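You operate a simulated robot arm through the tools that you are given. There is no shell and no other tool. Be economical: measure what you need, move in short steps, check, and stop when the job is done.

You run a simulated two-armed robot. Do the job below in one go: nothing can be reset, and whatever is moved stays where it is left.

Task
Round up the white packs. At the end: the blue bar from the side bench is in the bars drawer; the jug from the side bench is on the bench by the pipes; the two white packs that stand about within 3 m or so of the side bench, on tops and shelves, are on the side bench; whatever was shut is shut again. Leave all else as you found it, and nothing knocked over (what rides in a drawer may roll over). Set down upright: white pack, jug.

The check looks at the end state, three seconds after you hand in, the way a careful person would. Anything else that was tipped, shoved, dropped, spilled or broken makes it a failure.

Robot
Two 7-joint arms with fingered hands on one trunk, on a base that drives. Base frame: it is fixed to the floor where the robot stands at the start and does not move with it; the origin is under the middle of the robot, x ahead of it, y to its left, z up. Readings come in mm, rad, newtons and seconds.
The left shoulder is at the start at [139, 125, 1179], the right one opposite. Places, roughly: bars drawer [1600, -4100, 600]; bench by the pipes [-1000, -4200, 900]; blue bar [-500, 2500, 1000]; inside of the bars drawer [1600, -4200, 500]; jug [-1500, 2000, 1000]; side bench [-1100, 2300, 900]; white pack [0, 2500, 1000]. Payload 3.7 kg a hand.
Tool frame (each hand has its own): the origin (TCP) lies between the finger pads and is the grasp point; the fingertips stand 25 mm ahead of it; z points along the fingers, y is the line along which they close. The gripper opens to 88 mm. The gripper's body begins 29 mm behind the TCP. The gripper is a hand of 5 fingers: y runs from the thumb to the fingers, the wrist lies at [-13, -97, -162] in the tool frame.
Orientation is told as [roll, pitch, yaw] about the base's x, y, z axes, in that order, counted from this pose: with the fingers straight down and the wrist toward the robot, the tool's x, y and z point along [0, 1, 0], [1, 0, 0] and [0, 0, -1] of the base frame.

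Tools
- The arms move only by the tool move_arm. It takes "left_motion", "right_motion" or both (then of equal length, played together; a hand with none holds still); each is text: rows parted by semicolons, each of 6 numbers parted by spaces: the turn, a rotation vector about the tool's x, y, z in units of 8 degrees (1.0 is 8 degrees), then the shift along the tool's x, y, z in units of 20 mm (1.0 is 20 mm). In form: wx wy wz x y z; .... A call has 1 to 10 rows; each row shifts and turns the commanded pose from where the row before left it, along the tool's axes as they then stand. A call with a number of a shift or a turn outside -1 to 1 is refused whole. Rows are played at 5 a second. More than 50 mm and 0.15 rad between two rows, and nothing of the call is played. Where a pose cannot be reached the arm comes as near as it can. A force on the tool above 40 N (or 10 N above the force at the start of the call, whichever is more), or a blocked arm, ends the call early, and 0.2 s more pass. In this call time passes only in rows, and 0.2 s behind the last. It gives the time, the measured TCP pose, the force on the tool (base axes), the opening and the grip force at its end, in the units of the frame above (readings bear some noise), with the torque about the TCP (base axes, N m) and any sound that the robot's microphone picked up.
- Cameras (640 x 400 px; columns grow to the right, rows downward): "scene" is now at [241.2, -12.2, 1326.4]; the picture's right is [-0.15, -0.99, 0.00], its down [-0.49, 0.07, -0.87] and it looks along [0.86, -0.13, -0.49] (base axes); focal length 267 px, centre (320, 200). "left" rides on the left gripper at [-59, -79, -105] in its tool frame; the picture's right is [-0.73, -0.32, 0.61], its down [0.62, -0.68, 0.38] and it looks along [0.29, 0.66, 0.70] (tool axes); focal length 234 px, centre (320, 200). "right" rides on the right gripper at [59, -79, -105] in its tool frame; the picture's right is [-0.73, 0.32, -0.61], its down [-0.62, -0.68, 0.38] and it looks along [-0.29, 0.66, 0.70] (tool axes); focal length 234 px, centre (320, 200). There is no depth. A picture from a camera that has moved, and an enlarged one, comes with that camera's place and axes in the base frame and with its lens.
- snapshot(camera): a new picture of that camera. No time passes.
- move_column(by): slides the trunk up (or, below 0, down) by that many mm; the arms and the scene camera ride with it, the base frame stays. It gives what a move gives, with no picture.
- steer(legs): drives the robot by 1 to 6 legs, each [ahead, left, turn to the left] in mm, mm and rad, along the robot's own axes; the way and the turn of a leg run together, so that a leg with both is an arc; at most 1500 mm and 3.142 rad a leg. The arms and the cameras ride along, it lands a little off, and it stops where it bumps. It gives what a move gives.
- curl_fingers(index, middle, ring, little, thumb_bend, thumb_turn, hand): sets how far each is bent, from 0 (flat) to 100 (curled in); at 30 the hand is open as for a grip, at 70 the pads meet at the TCP. One left out holds its place. A second passes; each finger stops where it meets its share of the squeeze, and holds until it gets a number again. It is the only way to open and close the hand. It gives what a move gives, with no picture; readings hold the bend of each and the force on index, middle, ring, little, thumb and palm. thumb_turn goes from beside the hand (0) to across from the fingers (100), as for a grip.
- aim_head(pan, tilt): turns the head with the scene camera to pan (to the left, within 1.396 rad either way) and tilt (down, from -0.506 to 1.204), counted from straight ahead of the robot. It gives what a move gives.
- zoom(camera, box): a new picture of the part [left, top, right, bottom] of that camera's present view, enlarged. No time passes.
- finish_job(): hands the job in; it is judged then, once.

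Work in short steps. Places have to be worked out from the pictures, the camera data and where the tool is seen: move nearer, look again, correct. Check each grasp and each placing, and mend what went wrong. You have 165 turns and 138 pictures in all, those below and enlarged ones among them. Open the grippers and draw the arms clear of the work before you hand the job in, unless the task says otherwise; then end with one line.

The tools are called after "Call:" by a JSON object that holds its "name" and its "arguments". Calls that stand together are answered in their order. move_arm: Moves the arms, as the interface text tells. Its arguments: {"type":"object","properties":{"left_motion":{"type":"string"},"right_motion":{"type":"string"}},"required":[]} The other tools are called the same way: move_column (by) slides the trunk up or down; curl_fingers (index, middle, ring, little, thumb_bend, thumb_turn, hand) moves the fingers one by one; steer (legs) drives the base; aim_head (pan, tilt) turns the head that bears the scene camera; snapshot (camera) takes a picture; zoom (camera, box) takes an enlarged picture of a part of a camera's view; finish_job () hands the job in.

At the start:

```text
time_s: 0.0
left_tcp_pos: [513.9, 148.2, 1146.2]
left_orientation: [0.0, 0.002, -0.001]
left_ft_force: [0.4, -0.4, -0.3]
left_torque: [0.01, 0.01, 0.01]
left_opening: 87.6
left_finger_force: 0.1
left_shape: jaw
left_bend: [30.0, 30.0, 30.0, 30.0, 30.0, 98.0]
left_finger forces: [0.0, 0.0, 0.0, 0.0, 0.1, 0.1]
right_tcp_pos: [528.7, -184.1, 1201.4]
right_orientation: [0.0, 0.0, 0.0]
right_ft_force: [0.3, 0.3, -0.7]
right_torque: [0.0, 0.0, -0.01]
right_opening: 87.6
right_finger_force: 0.0
right_shape: jaw
right_bend: [30.0, 30.0, 30.0, 30.0, 30.0, 98.0]
right_finger forces: [0.1, 0.0, 0.0, 0.1, 0.0, 0.1]
trunk travel left (down, up): [-200.0, 215.0]
robot x, y, heading: [2.5, 0.7, 0.002]
head pan, tilt: [-0.152, 0.513]
```

scene: 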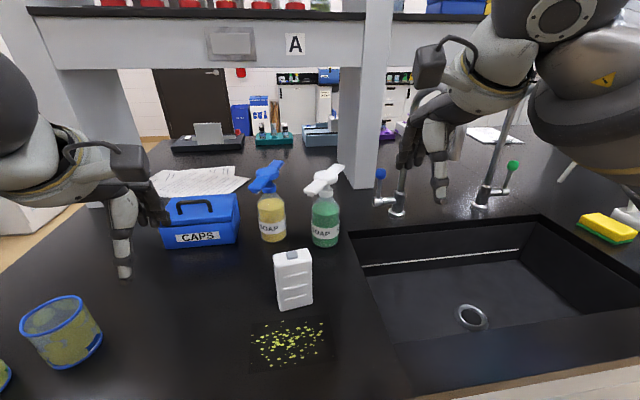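
right: 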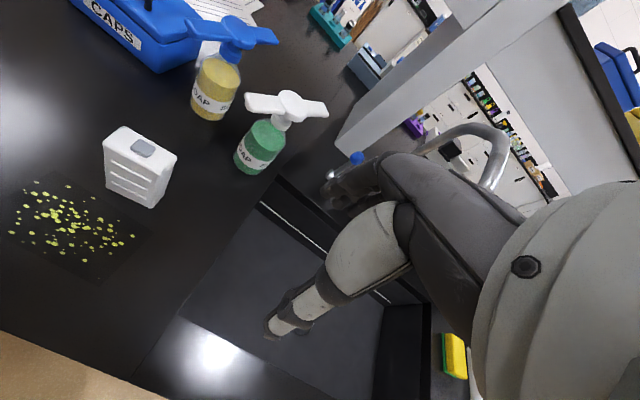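
left: 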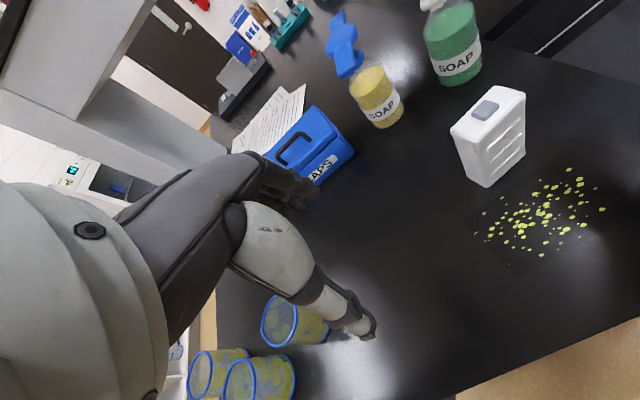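

The front view shows a white pack at about (636,-14) on the bench. I look around to learn the layout of the room, first to the left.

Call:
{"name": "aim_head", "arguments": {"pan": 1.35, "tilt": 0.2}}

Call:
{"name": "snapshot", "arguments": {"camera": "scene"}}

Call:
{"name": "aim_head", "arguments": {"pan": -1.35, "tilt": 0.2}}

Call:
{"name": "snapshot", "arguments": {"camera": "scene"}}

```text
time_s: 1.6
left_tcp_pos: [513.7, 149.1, 1146.2]
left_orientation: [0.001, 0.0, 0.001]
left_ft_force: [-0.3, -0.5, -1.4]
left_torque: [0.01, -0.01, 0.0]
left_opening: 88.0
left_finger_force: 0.0
left_shape: jaw
left_bend: [30.0, 30.0, 30.0, 30.0, 30.0, 98.0]
left_finger forces: [0.1, 0.0, 0.1, 0.1, 0.0, 0.1]
right_tcp_pos: [527.3, -184.9, 1200.5]
right_orientation: [0.001, 0.001, 0.0]
right_ft_force: [-0.1, -0.3, 0.4]
right_torque: [0.0, 0.01, 0.01]
right_opening: 87.7
right_finger_force: 0.0
right_shape: jaw
right_bend: [30.0, 30.0, 30.0, 30.0, 30.0, 98.0]
right_finger forces: [0.0, 0.0, 0.0, 0.0, 0.0, 0.0]
trunk travel left (down, up): [-200.0, 215.0]
robot x, y, heading: [1.3, 1.8, 0.003]
head pan, tilt: [1.349, 0.201]
```

```text
134 pictures are left
camera scene: at [172.1, 92.3, 1355.4], right [0.98, -0.22, 0.0], down [-0.04, -0.19, -0.98], along [0.22, 0.96, -0.2], focal length 267 px, centre (320, 200)
```

scene: 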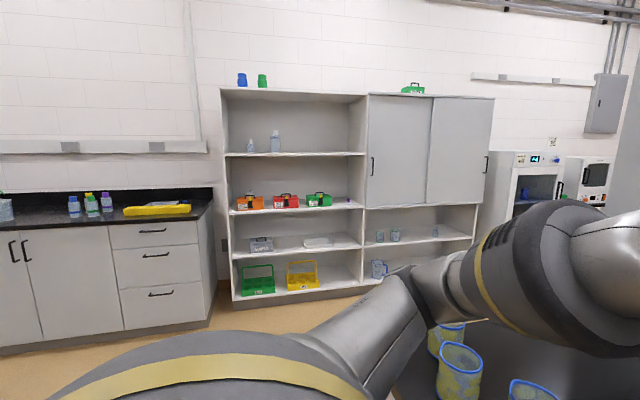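

```text
time_s: 4.0
left_tcp_pos: [515.3, 149.1, 1146.5]
left_orientation: [-0.002, 0.0, 0.0]
left_ft_force: [-0.1, 0.2, -0.4]
left_torque: [0.0, 0.0, -0.01]
left_opening: 87.8
left_finger_force: 0.1
left_shape: jaw
left_bend: [30.0, 30.0, 30.0, 30.0, 30.0, 98.0]
left_finger forces: [0.0, 0.0, 0.0, 0.0, 0.0, 0.0]
right_tcp_pos: [528.2, -184.4, 1202.0]
right_orientation: [-0.002, -0.001, 0.0]
right_ft_force: [-0.1, -0.2, 0.0]
right_torque: [0.05, -0.03, -0.03]
right_opening: 87.9
right_finger_force: 0.1
right_shape: jaw
right_bend: [30.0, 30.0, 30.0, 30.0, 30.0, 98.0]
right_finger forces: [0.0, 0.1, 0.0, 0.1, 0.0, 0.0]
trunk travel left (down, up): [-200.0, 215.0]
robot x, y, heading: [-2.4, 0.3, 0.002]
head pan, tilt: [-1.349, 0.201]
```

```text
133 pictures are left
camera scene: at [172.1, -89.5, 1355.4], right [-0.98, -0.22, 0.0], down [-0.04, 0.19, -0.98], along [0.22, -0.96, -0.2], focal length 267 px, centre (320, 200)
```

scene: 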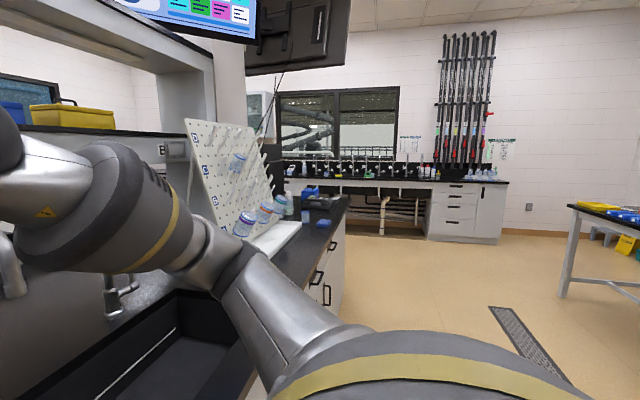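

The side bench and a shelf cabinet are to the left. I zoom in on them.

Call:
{"name": "aim_head", "arguments": {"pan": 1.35, "tilt": 0.2}}

Call:
{"name": "zoom", "arguments": {"camera": "scene", "box": [0, 60, 240, 210]}}

Call:
{"name": "zoom", "arguments": {"camera": "scene", "box": [210, 120, 450, 300]}}

```text
time_s: 6.4
left_tcp_pos: [514.5, 149.3, 1146.0]
left_orientation: [0.0, 0.0, -0.002]
left_ft_force: [-0.8, 0.8, -0.8]
left_torque: [0.04, -0.02, 0.01]
left_opening: 87.8
left_finger_force: 0.1
left_shape: jaw
left_bend: [30.0, 30.0, 30.0, 30.0, 30.0, 98.0]
left_finger forces: [0.0, 0.1, 0.0, 0.1, 0.0, 0.1]
right_tcp_pos: [528.1, -184.9, 1202.3]
right_orientation: [0.0, 0.002, -0.002]
right_ft_force: [-0.1, -0.5, -0.4]
right_torque: [0.01, 0.02, 0.0]
right_opening: 87.9
right_finger_force: 0.0
right_shape: jaw
right_bend: [30.0, 30.0, 30.0, 30.0, 30.0, 98.0]
right_finger forces: [0.1, 0.1, 0.0, 0.1, 0.0, 0.0]
trunk travel left (down, up): [-200.0, 215.0]
robot x, y, heading: [-4.9, -1.5, -0.007]
head pan, tilt: [1.349, 0.201]
```

```text
2.67 times, centred on (120, 135) of scene
camera zoom: at [172.1, 92.3, 1355.4], right [0.98, -0.22, 0.0], down [-0.04, -0.19, -0.98], along [0.22, 0.96, -0.2], focal length 713 px, centre (853, 373)
```

zoom: 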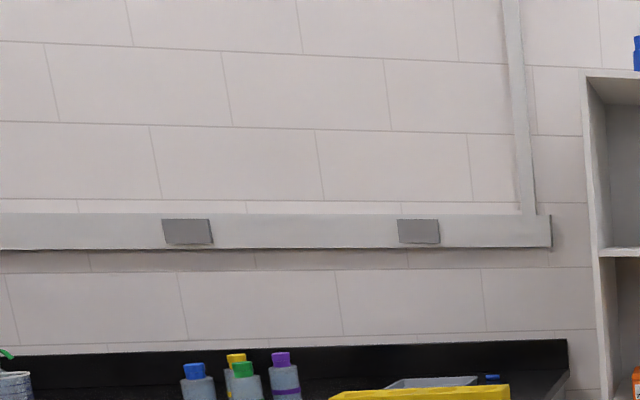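

```text
2.22 times, centred on (330, 210) of scene
camera zoom: at [172.1, 92.3, 1355.4], right [0.98, -0.22, 0.0], down [-0.04, -0.19, -0.98], along [0.22, 0.96, -0.2], focal length 594 px, centre (298, 178)
```

zoom: 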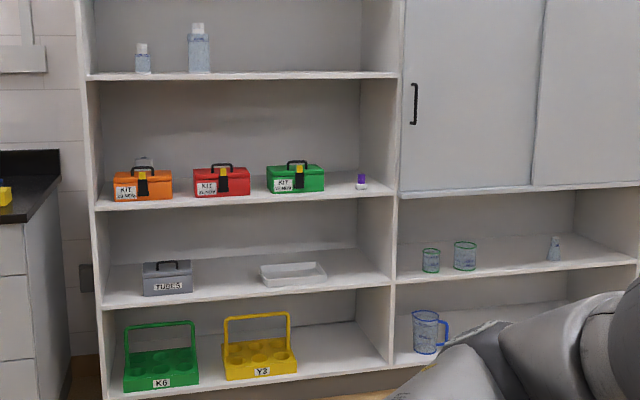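

On the shelf at z≈1000, something white peeks out behind the orange kit – likely the white pack. I back away from the bench and turn to survey the side bench and the space behind.

Call:
{"name": "steer", "arguments": {"legs": [[-700, 0, 0], [0, 0, 1.9]]}}

Call:
{"name": "aim_head", "arguments": {"pan": 0, "tilt": 0.15}}

Call:
{"name": "snapshot", "arguments": {"camera": "scene"}}

Call:
{"name": "aim_head", "arguments": {"pan": 1.2, "tilt": 0.15}}

Call:
{"name": "snapshot", "arguments": {"camera": "scene"}}

```text
time_s: 14.8
left_tcp_pos: [-1004.2, 440.5, 1146.6]
left_orientation: [0.0, 0.0, 1.89]
left_ft_force: [-0.5, 0.1, 0.0]
left_torque: [0.0, 0.02, -0.01]
left_opening: 87.7
left_finger_force: 0.1
left_shape: jaw
left_bend: [30.0, 30.0, 30.0, 30.0, 30.0, 98.0]
left_finger forces: [0.0, 0.0, 0.1, 0.0, 0.0, 0.0]
right_tcp_pos: [-690.3, 558.1, 1200.9]
right_orientation: [0.0, 0.001, 1.887]
right_ft_force: [-1.0, 0.7, 0.3]
right_torque: [0.0, -0.02, 0.0]
right_opening: 87.8
right_finger_force: 0.0
right_shape: jaw
right_bend: [30.0, 30.0, 30.0, 30.0, 30.0, 98.0]
right_finger forces: [0.0, 0.0, 0.0, 0.0, 0.0, 0.1]
trunk travel left (down, up): [-200.0, 215.0]
robot x, y, heading: [-700.3, -0.2, 1.887]
head pan, tilt: [1.349, 0.201]
```

```text
time_s: 16.3
left_tcp_pos: [-1002.6, 441.4, 1145.7]
left_orientation: [0.0, 0.0, 1.888]
left_ft_force: [0.0, 0.4, -0.4]
left_torque: [0.03, 0.03, 0.0]
left_opening: 87.5
left_finger_force: 0.1
left_shape: jaw
left_bend: [30.0, 30.0, 30.0, 30.0, 30.0, 98.0]
left_finger forces: [0.0, 0.0, 0.0, 0.0, 0.0, 0.0]
right_tcp_pos: [-690.1, 558.6, 1201.1]
right_orientation: [-0.001, 0.0, 1.889]
right_ft_force: [-0.1, -0.4, -0.8]
right_torque: [0.01, 0.0, 0.02]
right_opening: 87.8
right_finger_force: 0.0
right_shape: jaw
right_bend: [30.0, 30.0, 30.0, 30.0, 30.0, 98.0]
right_finger forces: [0.0, 0.0, 0.1, 0.0, 0.0, 0.1]
trunk travel left (down, up): [-200.0, 215.0]
robot x, y, heading: [-702.7, -4.1, 1.891]
head pan, tilt: [0.0, 0.15]
```

```text
130 pictures are left
camera scene: at [-776.6, 232.2, 1360.1], right [0.95, 0.31, 0.0], down [0.05, -0.14, -0.99], along [-0.31, 0.94, -0.15], focal length 267 px, centre (320, 200)
```

scene: 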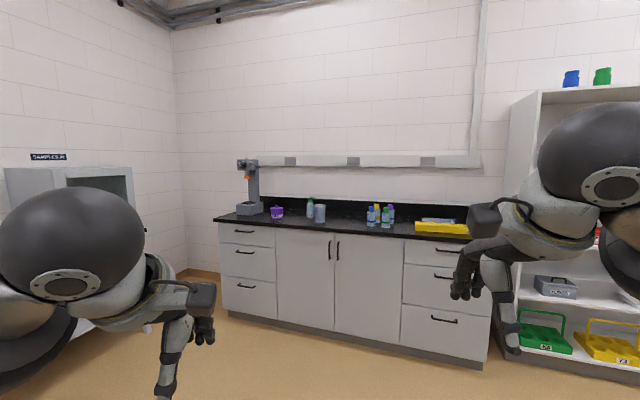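

```text
time_s: 17.7
left_tcp_pos: [-1003.6, 441.9, 1146.2]
left_orientation: [0.0, 0.0, 1.889]
left_ft_force: [0.3, -0.2, 0.0]
left_torque: [-0.01, -0.02, -0.02]
left_opening: 87.7
left_finger_force: 0.1
left_shape: jaw
left_bend: [30.0, 30.0, 30.0, 30.0, 30.0, 98.0]
left_finger forces: [0.0, 0.0, 0.0, 0.0, 0.1, 0.1]
right_tcp_pos: [-690.1, 557.9, 1201.4]
right_orientation: [0.0, 0.0, 1.89]
right_ft_force: [1.3, 0.0, -0.7]
right_torque: [0.0, -0.03, -0.04]
right_opening: 87.5
right_finger_force: 0.1
right_shape: jaw
right_bend: [30.0, 30.0, 30.0, 30.0, 30.0, 98.0]
right_finger forces: [0.1, 0.0, 0.0, 0.0, 0.1, 0.0]
trunk travel left (down, up): [-200.0, 215.0]
robot x, y, heading: [-703.4, -1.4, 1.884]
head pan, tilt: [1.201, 0.15]
```

```text
129 pictures are left
camera scene: at [-840.2, 149.1, 1360.1], right [0.05, 1.0, 0.0], down [0.15, -0.01, -0.99], along [-0.99, 0.05, -0.15], focal length 267 px, centre (320, 200)
```

scene: 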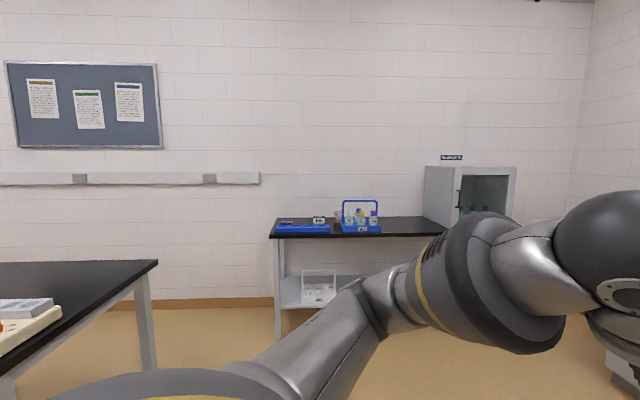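

I zoom in on the table at the back wall and on the side bench.

Call:
{"name": "zoom", "arguments": {"camera": "scene", "box": [250, 150, 450, 320]}}

Call:
{"name": "aim_head", "arguments": {"pan": 0, "tilt": 0.15}}

Call:
{"name": "zoom", "arguments": {"camera": "scene", "box": [220, 130, 480, 290]}}

```text
2.35 times, centred on (350, 235) of scene
camera zoom: at [-840.2, 149.1, 1360.1], right [0.05, 1.0, 0.0], down [0.15, -0.01, -0.99], along [-0.99, 0.05, -0.15], focal length 629 px, centre (249, 118)
```

zoom: 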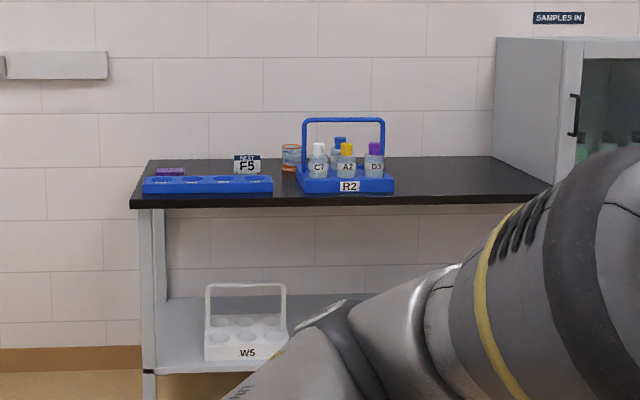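

```text
time_s: 19.1
left_tcp_pos: [-1003.5, 441.1, 1146.5]
left_orientation: [0.0, -0.001, 1.89]
left_ft_force: [-0.6, -1.6, 0.1]
left_torque: [-0.03, -0.03, 0.03]
left_opening: 88.0
left_finger_force: 0.1
left_shape: jaw
left_bend: [30.0, 30.0, 30.0, 30.0, 30.0, 98.0]
left_finger forces: [0.0, 0.1, 0.1, 0.0, 0.1, 0.0]
right_tcp_pos: [-689.8, 558.3, 1201.0]
right_orientation: [0.001, -0.003, 1.889]
right_ft_force: [0.0, 0.5, 0.4]
right_torque: [-0.03, 0.0, -0.03]
right_opening: 87.8
right_finger_force: 0.0
right_shape: jaw
right_bend: [30.0, 30.0, 30.0, 30.0, 30.0, 98.0]
right_finger forces: [0.0, 0.0, 0.1, 0.0, 0.1, 0.0]
trunk travel left (down, up): [-200.0, 215.0]
robot x, y, heading: [-699.2, -1.4, 1.892]
head pan, tilt: [0.0, 0.15]
```

```text
2.46 times, centred on (350, 210) of scene
camera zoom: at [-776.6, 232.2, 1360.1], right [0.95, 0.31, 0.0], down [0.05, -0.14, -0.99], along [-0.31, 0.94, -0.15], focal length 658 px, centre (246, 175)
```

zoom: 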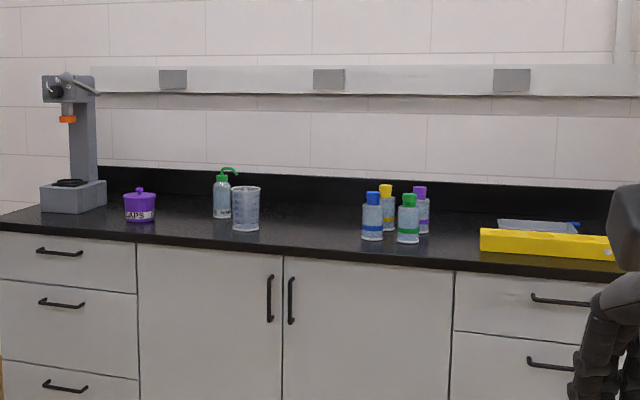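

The side bench's front edge is near y≈1870; jug ≈(-1380,2065), blue bar ≈(-450,2400). I check the other tables behind for white packs by turning on.

Call:
{"name": "steer", "arguments": {"legs": [[0, 0, 2.0]]}}

Call:
{"name": "snapshot", "arguments": {"camera": "scene"}}

```text
time_s: 24.3
left_tcp_pos: [-975.7, -460.4, 1145.7]
left_orientation: [0.001, 0.001, -2.392]
left_ft_force: [-0.6, -0.4, -0.4]
left_torque: [0.03, -0.06, 0.04]
left_opening: 87.5
left_finger_force: 0.1
left_shape: jaw
left_bend: [30.0, 30.0, 30.0, 30.0, 30.0, 98.0]
left_finger forces: [0.0, 0.0, 0.0, 0.0, 0.0, 0.0]
right_tcp_pos: [-1212.9, -224.9, 1200.7]
right_orientation: [-0.002, 0.001, -2.391]
right_ft_force: [0.5, 0.8, 0.1]
right_torque: [0.0, 0.05, -0.01]
right_opening: 87.8
right_finger_force: 0.1
right_shape: jaw
right_bend: [30.0, 30.0, 30.0, 30.0, 30.0, 98.0]
right_finger forces: [0.1, 0.0, 0.0, 0.1, 0.1, 0.0]
trunk travel left (down, up): [-200.0, 215.0]
robot x, y, heading: [-703.0, -3.3, -2.391]
head pan, tilt: [0.0, 0.15]
```

```text
126 pictures are left
camera scene: at [-878.8, -165.6, 1360.1], right [-0.68, 0.73, 0.0], down [0.11, 0.1, -0.99], along [-0.72, -0.67, -0.15], focal length 267 px, centre (320, 200)
```

scene: 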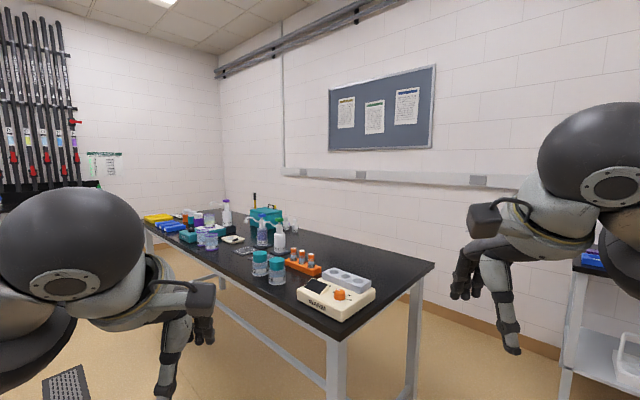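

Call:
{"name": "zoom", "arguments": {"camera": "scene", "box": [130, 170, 390, 330]}}

Call:
{"name": "steer", "arguments": {"legs": [[0, 0, 0.8]]}}

Call:
{"name": "snapshot", "arguments": {"camera": "scene"}}

```text
2.46 times, centred on (260, 250) of scene
camera zoom: at [-878.8, -165.6, 1360.1], right [-0.68, 0.73, 0.0], down [0.11, 0.1, -0.99], along [-0.72, -0.67, -0.15], focal length 658 px, centre (468, 77)
```

zoom: 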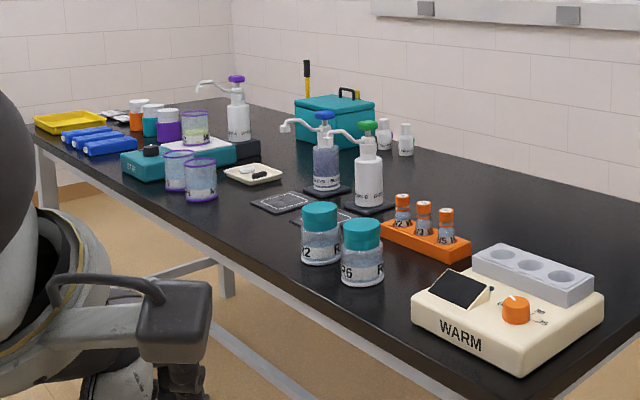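

```text
time_s: 26.8
left_tcp_pos: [-563.0, -518.9, 1146.4]
left_orientation: [0.0, 0.0, -1.592]
left_ft_force: [0.7, -0.4, -0.4]
left_torque: [0.03, 0.0, 0.02]
left_opening: 87.7
left_finger_force: 0.0
left_shape: jaw
left_bend: [30.0, 30.0, 30.0, 30.0, 30.0, 98.0]
left_finger forces: [0.1, 0.1, 0.1, 0.1, 0.0, 0.0]
right_tcp_pos: [-898.0, -524.3, 1200.7]
right_orientation: [-0.001, 0.0, -1.593]
right_ft_force: [-0.3, -0.4, -0.4]
right_torque: [0.03, -0.01, 0.0]
right_opening: 87.8
right_finger_force: 0.0
right_shape: jaw
right_bend: [30.0, 30.0, 30.0, 30.0, 30.0, 98.0]
right_finger forces: [0.1, 0.1, 0.0, 0.0, 0.0, 0.0]
trunk travel left (down, up): [-200.0, 215.0]
robot x, y, heading: [-704.4, -1.0, -1.589]
head pan, tilt: [0.0, 0.15]
```

```text
124 pictures are left
camera scene: at [-705.6, -243.2, 1360.1], right [-1.0, 0.02, 0.0], down [0.0, 0.15, -0.99], along [-0.02, -0.99, -0.15], focal length 267 px, centre (320, 200)
```

scene: 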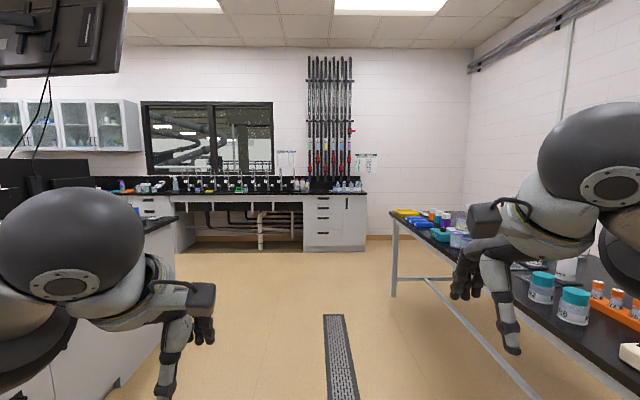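

No white packs on that table, so the two are the one on the sink bench and the one on the shelf. I drive back to the sink bench, offset left, to use the right hand.

Call:
{"name": "steer", "arguments": {"legs": [[0, 0, 1.59], [0, 180, 0], [690, 0, 0]]}}

Call:
{"name": "aim_head", "arguments": {"pan": -0.3, "tilt": 0.7}}

Call:
{"name": "snapshot", "arguments": {"camera": "scene"}}

Call:
{"name": "snapshot", "arguments": {"camera": "right"}}

```text
time_s: 35.5
left_tcp_pos: [496.9, 340.1, 1145.5]
left_orientation: [0.0, 0.001, 0.011]
left_ft_force: [0.0, -0.6, 0.5]
left_torque: [0.03, -0.02, -0.01]
left_opening: 87.7
left_finger_force: 0.1
left_shape: jaw
left_bend: [30.0, 30.0, 30.0, 30.0, 30.0, 98.0]
left_finger forces: [0.1, 0.1, 0.0, 0.1, 0.0, 0.0]
right_tcp_pos: [514.2, 5.3, 1200.8]
right_orientation: [-0.001, 0.0, 0.01]
right_ft_force: [-0.4, -0.9, -0.2]
right_torque: [-0.01, 0.03, 0.01]
right_opening: 87.6
right_finger_force: 0.1
right_shape: jaw
right_bend: [30.0, 30.0, 30.0, 30.0, 30.0, 98.0]
right_finger forces: [0.0, 0.0, 0.0, 0.0, 0.1, 0.0]
trunk travel left (down, up): [-200.0, 215.0]
robot x, y, heading: [-15.7, 184.4, 0.009]
head pan, tilt: [0.0, 0.15]
```

```text
time_s: 36.5
left_tcp_pos: [497.5, 340.5, 1145.3]
left_orientation: [0.0, -0.001, 0.011]
left_ft_force: [0.2, -0.6, -0.1]
left_torque: [0.03, 0.01, -0.03]
left_opening: 87.6
left_finger_force: 0.0
left_shape: jaw
left_bend: [30.0, 30.0, 30.0, 30.0, 30.0, 98.0]
left_finger forces: [0.0, 0.0, 0.0, 0.0, 0.0, 0.1]
right_tcp_pos: [514.8, 5.8, 1201.1]
right_orientation: [-0.002, 0.0, 0.012]
right_ft_force: [0.2, 0.4, -0.1]
right_torque: [-0.01, 0.01, 0.0]
right_opening: 87.5
right_finger_force: 0.1
right_shape: jaw
right_bend: [30.0, 30.0, 30.0, 30.0, 30.0, 98.0]
right_finger forces: [0.0, 0.1, 0.1, 0.0, 0.0, 0.0]
trunk travel left (down, up): [-200.0, 215.0]
robot x, y, heading: [-13.8, 187.3, 0.016]
head pan, tilt: [-0.3, 0.7]
```

```text
123 pictures are left
camera scene: at [217.8, 164.1, 1310.1], right [-0.29, -0.96, 0.0], down [-0.62, 0.18, -0.77], along [0.73, -0.22, -0.64], focal length 267 px, centre (320, 200)
```

scene: 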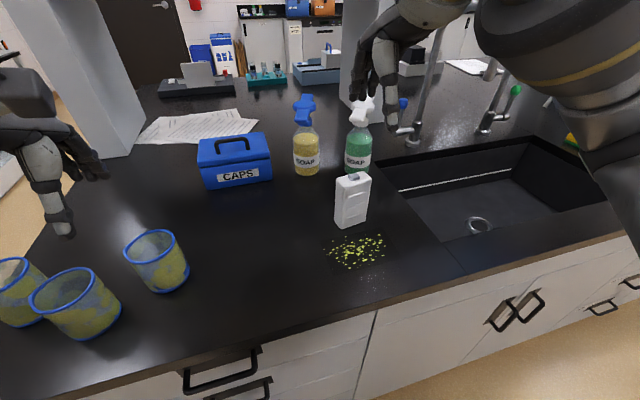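

```text
122 pictures are left
camera right: at [435.9, 64.5, 1304.8], right [0.33, -0.72, 0.61], down [-0.68, -0.63, -0.38], along [0.66, -0.28, -0.7], focal length 234 px, centre (320, 200)
```

right: 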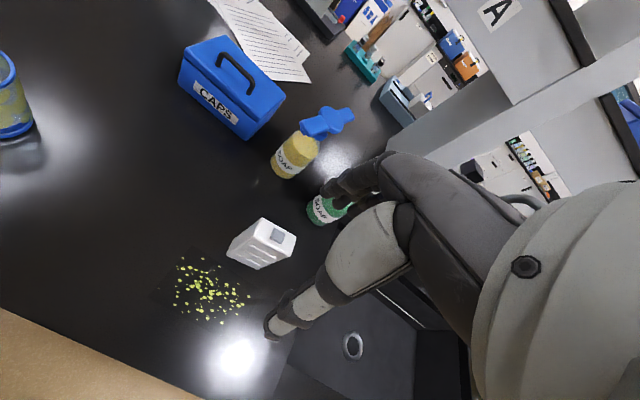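

I enlarge the pack to fix its corners.

Call:
{"name": "zoom", "arguments": {"camera": "scene", "box": [290, 150, 410, 240]}}

Call:
{"name": "zoom", "arguments": {"camera": "right", "box": [200, 180, 340, 300]}}

```text
4.44 times, centred on (350, 195) of scene
camera zoom: at [217.8, 164.1, 1310.1], right [-0.29, -0.96, 0.0], down [-0.62, 0.18, -0.77], along [0.73, -0.22, -0.64], focal length 1188 px, centre (187, 222)
```

zoom: 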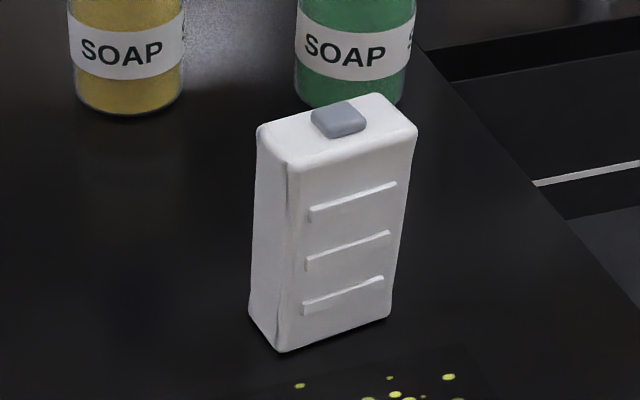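

```text
3.33 times, centred on (270, 240) of right
camera zoom: at [435.9, 64.5, 1304.8], right [0.33, -0.72, 0.61], down [-0.68, -0.63, -0.38], along [0.66, -0.28, -0.7], focal length 781 px, centre (487, 67)
```

zoom: 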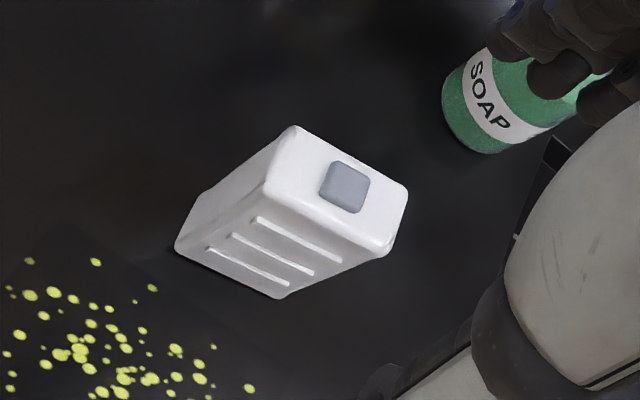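

Pack: centre ≈(635,-39), 67 wide, 34 thick, top z≈980, yaw ≈0.1. I move the right hand above it.

Call:
{"name": "move_arm", "arguments": {"right_motion": "0 0 0 -0.25 0.667 0.95;0 0 0 -0.25 0.667 0.95;0 0 0 -0.25 0.667 0.95;0 0 0 -0.25 0.667 0.95;0 0 0 -0.25 0.667 0.95;0 0 0 -0.25 0.667 0.95;0 0 0 -0.25 0.667 0.95;0 0 0 -0.25 0.667 0.95;0 0 0 -0.25 0.667 0.95;0 0 -0.65 0 0 0"}}

Call:
{"name": "snapshot", "arguments": {"camera": "right"}}

Call:
{"name": "snapshot", "arguments": {"camera": "scene"}}

```text
time_s: 38.7
left_tcp_pos: [497.6, 339.5, 1147.6]
left_orientation: [0.0, 0.001, 0.011]
left_ft_force: [0.1, 0.3, -0.8]
left_torque: [-0.01, -0.01, -0.02]
left_opening: 87.7
left_finger_force: 0.0
left_shape: jaw
left_bend: [30.0, 30.0, 30.0, 30.0, 30.0, 98.0]
left_finger forces: [0.0, 0.0, 0.0, 0.0, 0.0, 0.0]
right_tcp_pos: [634.8, -37.8, 1029.3]
right_orientation: [-0.001, 0.0, 0.102]
right_ft_force: [-0.6, 0.2, 0.4]
right_torque: [-0.02, 0.03, 0.01]
right_opening: 88.0
right_finger_force: 0.1
right_shape: jaw
right_bend: [30.0, 30.0, 30.0, 30.0, 29.0, 97.0]
right_finger forces: [0.0, 0.0, 0.0, 0.1, 0.2, 0.0]
trunk travel left (down, up): [-200.0, 215.0]
robot x, y, heading: [-18.1, 187.7, 0.011]
head pan, tilt: [-0.3, 0.7]
```

```text
119 pictures are left
camera right: at [550.9, 13.0, 1133.3], right [0.4, -0.69, 0.61], down [-0.61, -0.69, -0.38], along [0.68, -0.22, -0.7], focal length 234 px, centre (320, 200)
```

right: 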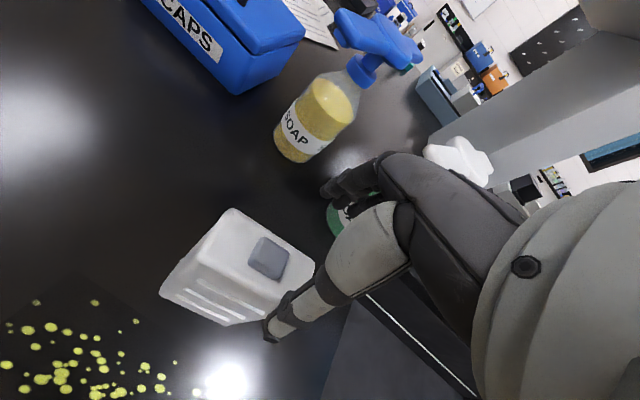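

```text
118 pictures are left
camera scene: at [217.4, 163.9, 1310.1], right [-0.29, -0.96, 0.0], down [-0.62, 0.18, -0.77], along [0.73, -0.22, -0.64], focal length 267 px, centre (320, 200)
```

scene: 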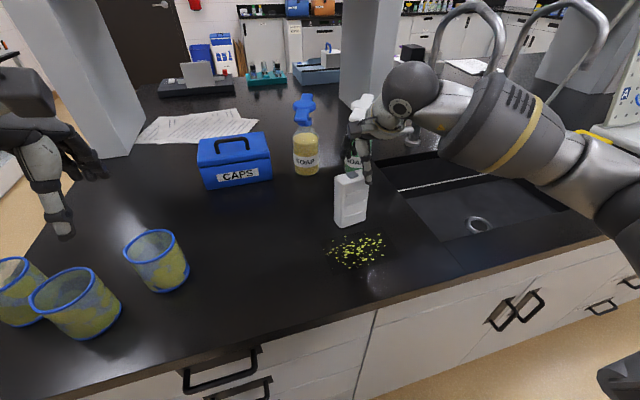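

Comparing both cameras, the rays meet at z≈1008 for the pack top and ~890 for the bench, with the pack centre ≈(610,-22). I rise, shift over and look again.

Call:
{"name": "move_arm", "arguments": {"right_motion": "0 0 0 0 0 -0.9;0 0 0 0 0 -0.9;0 0 0 0 0 -0.9;0 0 0 0.46 -0.59 0;0 0 0 0.46 -0.58 0"}}

Call:
{"name": "zoom", "arguments": {"camera": "right", "box": [120, 120, 440, 360]}}

Call:
{"name": "zoom", "arguments": {"camera": "scene", "box": [280, 120, 440, 240]}}

```text
time_s: 39.9
left_tcp_pos: [497.4, 340.5, 1147.1]
left_orientation: [-0.001, -0.001, 0.011]
left_ft_force: [-1.1, 0.0, 0.0]
left_torque: [0.01, -0.01, -0.02]
left_opening: 87.6
left_finger_force: 0.0
left_shape: jaw
left_bend: [30.0, 30.0, 30.0, 30.0, 30.0, 98.0]
left_finger forces: [0.0, 0.0, 0.0, 0.1, 0.0, 0.0]
right_tcp_pos: [610.3, -21.7, 1084.6]
right_orientation: [0.002, -0.001, 0.1]
right_ft_force: [-0.5, 0.2, -0.3]
right_torque: [-0.01, 0.0, 0.04]
right_opening: 88.1
right_finger_force: 0.0
right_shape: jaw
right_bend: [30.0, 30.0, 30.0, 30.0, 30.0, 97.0]
right_finger forces: [0.1, 0.0, 0.0, 0.0, 0.1, 0.0]
trunk travel left (down, up): [-200.0, 215.0]
robot x, y, heading: [-14.2, 186.1, 0.012]
head pan, tilt: [-0.3, 0.7]
```

```text
1.67 times, centred on (280, 240) of right
camera zoom: at [525.9, 29.7, 1187.7], right [0.4, -0.69, 0.61], down [-0.61, -0.69, -0.38], along [0.68, -0.22, -0.7], focal length 390 px, centre (387, 133)
```

zoom: 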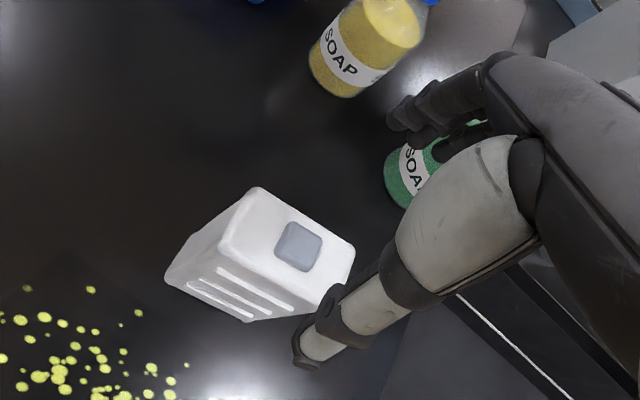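

```text
3.33 times, centred on (360, 180) of scene
camera zoom: at [217.6, 164.2, 1310.1], right [-0.29, -0.96, 0.0], down [-0.62, 0.18, -0.77], along [0.73, -0.22, -0.64], focal length 891 px, centre (187, 267)
```

zoom: 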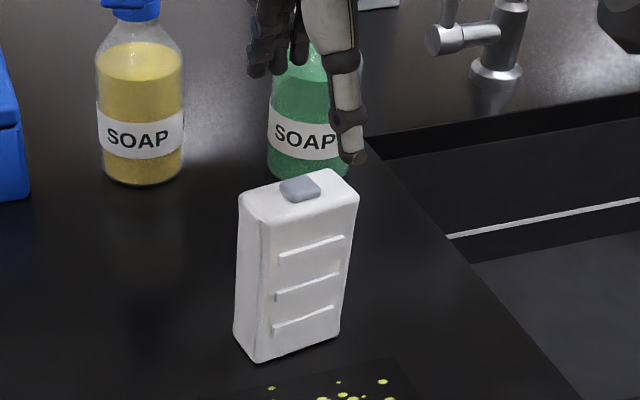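

Triangulated cap: (600,-18,1018). I shift slightly and descend partway to check the clearance.

Call:
{"name": "move_arm", "arguments": {"right_motion": "0 0 0 0.12 -0.4 0;0 0 0 0 0 0.9;0 0 0 0 0 0.9;0 0 0 0 0 0.9"}}

Call:
{"name": "zoom", "arguments": {"camera": "right", "box": [120, 120, 440, 360]}}

```text
time_s: 40.9
left_tcp_pos: [496.6, 339.8, 1146.1]
left_orientation: [0.0, 0.0, 0.012]
left_ft_force: [0.7, -0.4, 0.1]
left_torque: [-0.01, -0.01, 0.02]
left_opening: 87.7
left_finger_force: 0.0
left_shape: jaw
left_bend: [30.0, 30.0, 30.0, 30.0, 30.0, 98.0]
left_finger forces: [0.0, 0.0, 0.0, 0.0, 0.0, 0.0]
right_tcp_pos: [601.2, -18.6, 1029.1]
right_orientation: [0.0, -0.001, 0.102]
right_ft_force: [-0.8, 0.2, 0.0]
right_torque: [0.02, 0.01, -0.01]
right_opening: 87.7
right_finger_force: 0.2
right_shape: jaw
right_bend: [30.0, 30.0, 30.0, 30.0, 30.0, 97.0]
right_finger forces: [0.0, 0.0, 0.0, 0.1, 0.0, 0.0]
trunk travel left (down, up): [-200.0, 215.0]
robot x, y, heading: [-15.1, 190.8, 0.009]
head pan, tilt: [-0.3, 0.7]
```

```text
1.67 times, centred on (280, 240) of right
camera zoom: at [517.8, 30.9, 1133.8], right [0.4, -0.69, 0.61], down [-0.61, -0.69, -0.38], along [0.68, -0.22, -0.7], focal length 390 px, centre (387, 133)
```

zoom: 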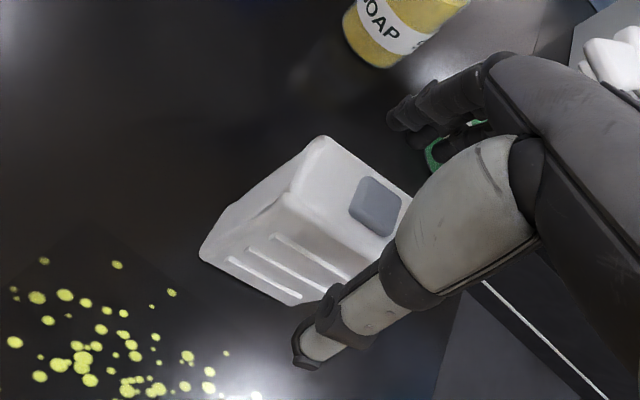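

The pack lies between thumb and fingers. I go down 40 mm and close.

Call:
{"name": "move_arm", "arguments": {"right_motion": "0 0 0 0 0 0.7;0 0 0 0 0 0.7;0 0 0 0 0 0.7"}}

Call:
{"name": "curl_fingers", "arguments": {"hand": "right", "index": 70, "middle": 70, "ring": 70, "little": 70, "thumb_bend": 70}}

Call:
{"name": "zoom", "arguments": {"camera": "right", "box": [120, 120, 440, 360]}}

```text
time_s: 41.7
left_tcp_pos: [496.8, 340.5, 1146.2]
left_orientation: [0.0, -0.001, 0.01]
left_ft_force: [0.0, 0.1, 0.2]
left_torque: [-0.02, 0.01, 0.02]
left_opening: 87.8
left_finger_force: 0.1
left_shape: jaw
left_bend: [30.0, 30.0, 30.0, 30.0, 30.0, 98.0]
left_finger forces: [0.0, 0.0, 0.0, 0.0, 0.0, 0.1]
right_tcp_pos: [600.8, -21.2, 987.2]
right_orientation: [0.001, 0.0, 0.102]
right_ft_force: [-0.1, 0.3, -0.2]
right_torque: [-0.02, -0.02, 0.02]
right_opening: 87.8
right_finger_force: 0.1
right_shape: jaw
right_bend: [30.0, 30.0, 30.0, 30.0, 30.0, 97.0]
right_finger forces: [0.0, 0.1, 0.2, 0.0, 0.0, 0.1]
trunk travel left (down, up): [-200.0, 215.0]
robot x, y, heading: [-16.5, 184.8, 0.007]
head pan, tilt: [-0.3, 0.7]
```

```text
time_s: 42.7
left_tcp_pos: [497.8, 338.9, 1145.6]
left_orientation: [0.0, 0.0, 0.01]
left_ft_force: [0.0, 0.8, -0.7]
left_torque: [0.03, -0.03, 0.0]
left_opening: 87.8
left_finger_force: 0.0
left_shape: jaw
left_bend: [30.0, 30.0, 30.0, 30.0, 30.0, 98.0]
left_finger forces: [0.0, 0.0, 0.0, 0.1, 0.0, 0.0]
right_tcp_pos: [599.8, -21.1, 988.4]
right_orientation: [0.0, 0.002, 0.099]
right_ft_force: [1.2, 0.1, 0.5]
right_torque: [-0.07, -0.1, -0.03]
right_opening: 28.9
right_finger_force: 15.2
right_shape: fingers
right_bend: [60.0, 63.0, 63.0, 69.0, 56.0, 95.0]
right_finger forces: [5.7, 5.4, 3.8, 0.6, 14.8, 0.0]
trunk travel left (down, up): [-200.0, 215.0]
robot x, y, heading: [-14.1, 185.8, 0.015]
head pan, tilt: [-0.3, 0.7]
```

```text
1.67 times, centred on (280, 240) of right
camera zoom: at [517.2, 30.9, 1091.7], right [0.4, -0.69, 0.61], down [-0.62, -0.69, -0.38], along [0.68, -0.22, -0.7], focal length 390 px, centre (387, 133)
```

zoom: 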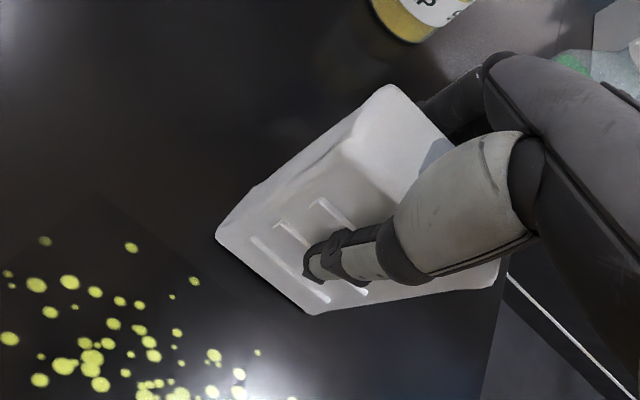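

Gripped with 15 N. I lift it.

Call:
{"name": "move_arm", "arguments": {"right_motion": "0 0 0 0 0 -0.8;0 0 0 0 0 -0.9;0 0 0 0 0 -0.9;0 0 0 0 0 -0.9;0 0 0 0 0 -0.9;0 0 0 0 0 -0.9;0 0 0 0 0 -0.9;0 0 0 0 0 -0.9;0 0 0 0 0 -0.9"}}

Call:
{"name": "snapshot", "arguments": {"camera": "scene"}}

```text
time_s: 44.7
left_tcp_pos: [496.3, 341.0, 1146.1]
left_orientation: [0.001, 0.0, 0.011]
left_ft_force: [-0.5, -0.4, 0.6]
left_torque: [0.01, 0.0, 0.02]
left_opening: 87.9
left_finger_force: 0.1
left_shape: jaw
left_bend: [30.0, 30.0, 30.0, 30.0, 30.0, 98.0]
left_finger forces: [0.0, 0.0, 0.0, 0.1, 0.0, 0.0]
right_tcp_pos: [602.5, -20.1, 1147.6]
right_orientation: [0.001, -0.001, 0.103]
right_ft_force: [-0.6, -0.4, -1.0]
right_torque: [0.0, -0.03, 0.0]
right_opening: 28.7
right_finger_force: 14.6
right_shape: fingers
right_bend: [60.0, 63.0, 64.0, 70.0, 56.0, 94.0]
right_finger forces: [5.7, 4.9, 3.5, 0.8, 14.3, 0.0]
trunk travel left (down, up): [-200.0, 215.0]
robot x, y, heading: [-16.8, 187.3, 0.01]
head pan, tilt: [-0.3, 0.7]
```

```text
113 pictures are left
camera scene: at [217.8, 164.1, 1310.0], right [-0.29, -0.96, 0.0], down [-0.62, 0.18, -0.76], along [0.73, -0.22, -0.64], focal length 267 px, centre (320, 200)
```

scene: 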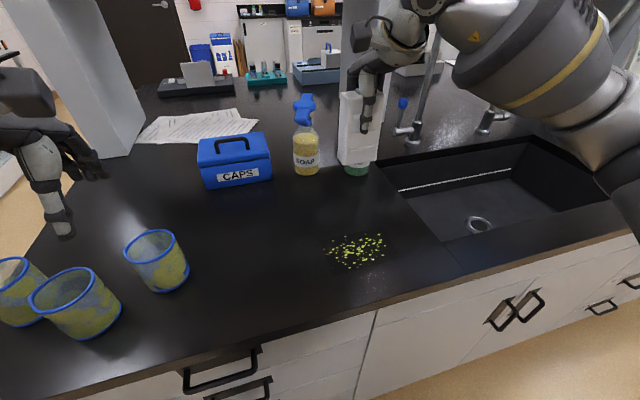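

Held. I back off, turn to face the side bench and drive near it.

Call:
{"name": "steer", "arguments": {"legs": [[-700, 0, 0], [0, 0, 1.56], [0, 640, 0], [800, 0, 0]]}}

Call:
{"name": "aim_head", "arguments": {"pan": 0, "tilt": 0.5}}

Call:
{"name": "snapshot", "arguments": {"camera": "scene"}}

```text
time_s: 59.4
left_tcp_pos: [-1512.1, 1481.7, 1145.4]
left_orientation: [-0.002, 0.002, 1.574]
left_ft_force: [0.6, -0.6, 0.1]
left_torque: [-0.01, 0.0, 0.03]
left_opening: 87.7
left_finger_force: 0.0
left_shape: jaw
left_bend: [30.0, 30.0, 30.0, 30.0, 30.0, 98.0]
left_finger forces: [0.0, 0.0, 0.0, 0.0, 0.1, 0.1]
right_tcp_pos: [-1151.1, 1584.2, 1147.5]
right_orientation: [0.001, 0.001, 1.666]
right_ft_force: [-0.2, 0.3, -1.3]
right_torque: [0.0, -0.01, -0.01]
right_opening: 28.6
right_finger_force: 13.9
right_shape: fingers
right_bend: [60.0, 64.0, 64.0, 70.0, 56.0, 94.0]
right_finger forces: [5.5, 4.6, 3.3, 0.9, 13.3, 0.0]
trunk travel left (down, up): [-200.0, 215.0]
robot x, y, heading: [-1362.1, 968.0, 1.578]
head pan, tilt: [-0.3, 0.7]
```

```text
time_s: 60.2
left_tcp_pos: [-1513.0, 1481.9, 1146.5]
left_orientation: [-0.001, -0.003, 1.575]
left_ft_force: [-0.7, 0.4, -0.6]
left_torque: [0.03, 0.02, -0.03]
left_opening: 87.6
left_finger_force: 0.1
left_shape: jaw
left_bend: [30.0, 30.0, 30.0, 30.0, 30.0, 98.0]
left_finger forces: [0.1, 0.0, 0.0, 0.0, 0.0, 0.0]
right_tcp_pos: [-1151.6, 1584.1, 1147.4]
right_orientation: [0.0, 0.0, 1.667]
right_ft_force: [-0.3, -0.1, -1.7]
right_torque: [0.02, 0.01, -0.02]
right_opening: 28.4
right_finger_force: 13.7
right_shape: fingers
right_bend: [60.0, 64.0, 64.0, 70.0, 56.0, 94.0]
right_finger forces: [5.4, 4.5, 3.3, 0.8, 13.4, 0.0]
trunk travel left (down, up): [-200.0, 215.0]
robot x, y, heading: [-1362.9, 968.5, 1.574]
head pan, tilt: [0.0, 0.499]
```

```text
112 pictures are left
camera scene: at [-1361.6, 1212.2, 1327.7], right [1.0, 0.0, 0.0], down [0.0, -0.48, -0.88], along [0.0, 0.88, -0.48], focal length 267 px, centre (320, 200)
```

scene: 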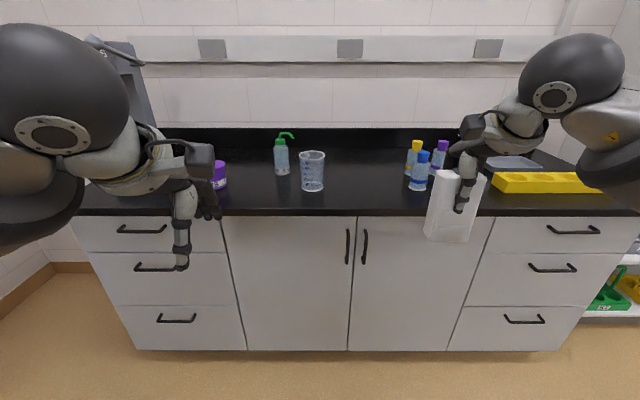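

Free strip on the bench between jug (x≈-1390) and bottles (x≈-1000). I drive 380 ahead and look again.

Call:
{"name": "steer", "arguments": {"legs": [[380, 0, 0]]}}

Call:
{"name": "aim_head", "arguments": {"pan": -0.1, "tilt": 0.7}}

Call:
{"name": "snapshot", "arguments": {"camera": "scene"}}

Call:
{"name": "snapshot", "arguments": {"camera": "right"}}

```text
time_s: 62.6
left_tcp_pos: [-1514.0, 1863.5, 1145.3]
left_orientation: [-0.001, 0.0, 1.575]
left_ft_force: [0.2, -0.1, 0.2]
left_torque: [-0.02, 0.05, -0.01]
left_opening: 87.8
left_finger_force: 0.0
left_shape: jaw
left_bend: [30.0, 30.0, 30.0, 30.0, 30.0, 98.0]
left_finger forces: [0.0, 0.0, 0.1, 0.0, 0.1, 0.0]
right_tcp_pos: [-1153.6, 1965.5, 1147.2]
right_orientation: [0.001, 0.003, 1.668]
right_ft_force: [0.4, 0.0, -1.2]
right_torque: [0.04, 0.02, 0.02]
right_opening: 28.5
right_finger_force: 13.9
right_shape: fingers
right_bend: [60.0, 64.0, 64.0, 70.0, 56.0, 94.0]
right_finger forces: [5.4, 4.5, 3.4, 0.8, 13.3, 0.0]
trunk travel left (down, up): [-200.0, 215.0]
robot x, y, heading: [-1363.7, 1346.4, 1.583]
head pan, tilt: [0.0, 0.499]
```

```text
time_s: 63.3
left_tcp_pos: [-1515.7, 1862.6, 1145.7]
left_orientation: [0.0, -0.001, 1.577]
left_ft_force: [0.2, 0.8, -0.3]
left_torque: [0.0, 0.02, -0.02]
left_opening: 88.0
left_finger_force: 0.0
left_shape: jaw
left_bend: [30.0, 30.0, 30.0, 30.0, 30.0, 98.0]
left_finger forces: [0.0, 0.1, 0.0, 0.0, 0.0, 0.1]
right_tcp_pos: [-1154.2, 1964.3, 1148.1]
right_orientation: [-0.002, 0.001, 1.667]
right_ft_force: [-0.1, -0.1, -0.7]
right_torque: [-0.01, -0.02, 0.0]
right_opening: 28.5
right_finger_force: 13.2
right_shape: fingers
right_bend: [60.0, 64.0, 64.0, 70.0, 56.0, 94.0]
right_finger forces: [5.4, 4.7, 3.3, 0.8, 13.3, 0.0]
trunk travel left (down, up): [-200.0, 215.0]
robot x, y, heading: [-1365.0, 1348.0, 1.578]
head pan, tilt: [-0.099, 0.7]
```

```text
111 pictures are left
camera scene: at [-1355.4, 1586.4, 1310.1], right [1.0, -0.09, 0.0], down [-0.06, -0.64, -0.77], along [0.07, 0.76, -0.64], focal length 267 px, centre (320, 200)
```

scene: 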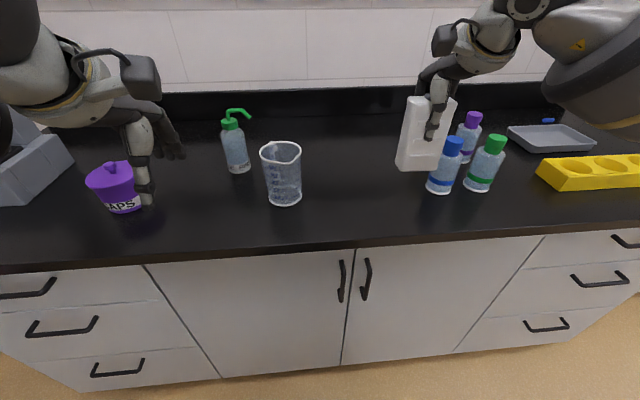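

```text
110 pictures are left
camera right: at [-1203.8, 1881.2, 1251.0], right [0.69, 0.39, 0.61], down [0.69, -0.62, -0.38], along [0.23, 0.68, -0.7], focal length 234 px, centre (320, 200)
```

right: 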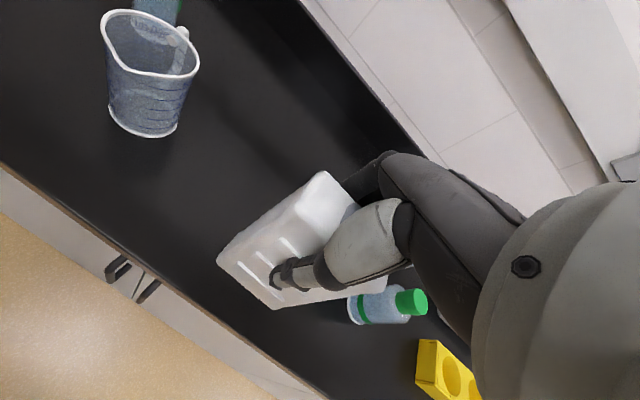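

Bench top is at ≈900. I move the pack to (-1190, 2030) and lower to near the top.

Call:
{"name": "move_arm", "arguments": {"right_motion": "0 0 0 0.5 0.9 0;0 0 0 0.5 0.9 0;0 0 0 0.47 0.9 0;0 0 0 0 0.7 0.8;0 0 0 0 0 1;0 0 0 0 0 1;0 0 0 0 0 1;0 0 0 0 0 1;0 0 0 0 0 1;0 0 0 0 0 1"}}

Call:
{"name": "snapshot", "arguments": {"camera": "scene"}}

```text
time_s: 65.5
left_tcp_pos: [-1514.3, 1862.6, 1146.2]
left_orientation: [-0.001, 0.001, 1.576]
left_ft_force: [0.5, 0.6, -0.3]
left_torque: [0.01, -0.05, -0.02]
left_opening: 87.7
left_finger_force: 0.0
left_shape: jaw
left_bend: [30.0, 30.0, 30.0, 30.0, 30.0, 98.0]
left_finger forces: [0.0, 0.0, 0.0, 0.1, 0.0, 0.0]
right_tcp_pos: [-1190.1, 2028.9, 1010.3]
right_orientation: [-0.001, 0.001, 1.667]
right_ft_force: [0.2, -0.6, -2.6]
right_torque: [-0.01, -0.03, -0.01]
right_opening: 28.3
right_finger_force: 13.3
right_shape: fingers
right_bend: [60.0, 64.0, 64.0, 70.0, 56.0, 94.0]
right_finger forces: [5.5, 4.6, 3.4, 0.8, 13.2, 0.0]
trunk travel left (down, up): [-200.0, 215.0]
robot x, y, heading: [-1362.2, 1350.4, 1.573]
head pan, tilt: [-0.099, 0.7]
```

```text
109 pictures are left
camera scene: at [-1355.2, 1586.8, 1309.9], right [1.0, -0.09, 0.0], down [-0.06, -0.64, -0.76], along [0.07, 0.76, -0.64], focal length 267 px, centre (320, 200)
```

scene: 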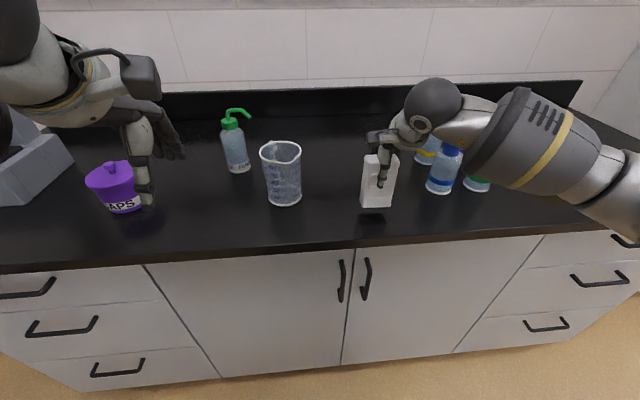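

Near the bench. I lower in small steps watching force.

Call:
{"name": "move_arm", "arguments": {"right_motion": "0 0 0 0 0 0.2;0 0 0 0 0 0.2"}}

Call:
{"name": "zoom", "arguments": {"camera": "scene", "box": [320, 130, 440, 220]}}

```text
time_s: 66.1
left_tcp_pos: [-1514.5, 1862.2, 1146.5]
left_orientation: [0.001, 0.0, 1.576]
left_ft_force: [0.3, -0.6, 0.4]
left_torque: [0.02, -0.04, -0.03]
left_opening: 87.8
left_finger_force: 0.1
left_shape: jaw
left_bend: [30.0, 30.0, 30.0, 30.0, 30.0, 98.0]
left_finger forces: [0.0, 0.0, 0.1, 0.1, 0.0, 0.0]
right_tcp_pos: [-1190.4, 2030.3, 1002.9]
right_orientation: [-0.001, 0.0, 1.667]
right_ft_force: [0.1, 0.3, -2.7]
right_torque: [-0.01, -0.01, 0.02]
right_opening: 28.4
right_finger_force: 13.6
right_shape: fingers
right_bend: [60.0, 64.0, 64.0, 70.0, 56.0, 94.0]
right_finger forces: [5.5, 4.5, 3.3, 0.8, 13.2, 0.0]
trunk travel left (down, up): [-200.0, 215.0]
robot x, y, heading: [-1365.7, 1347.0, 1.576]
head pan, tilt: [-0.099, 0.7]
```

```text
4.44 times, centred on (380, 175) of scene
camera zoom: at [-1355.3, 1586.5, 1310.0], right [1.0, -0.09, 0.0], down [-0.06, -0.64, -0.76], along [0.07, 0.76, -0.64], focal length 1188 px, centre (53, 311)
```

zoom: 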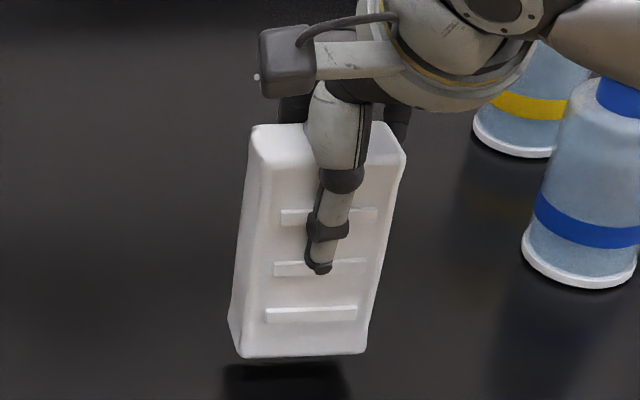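

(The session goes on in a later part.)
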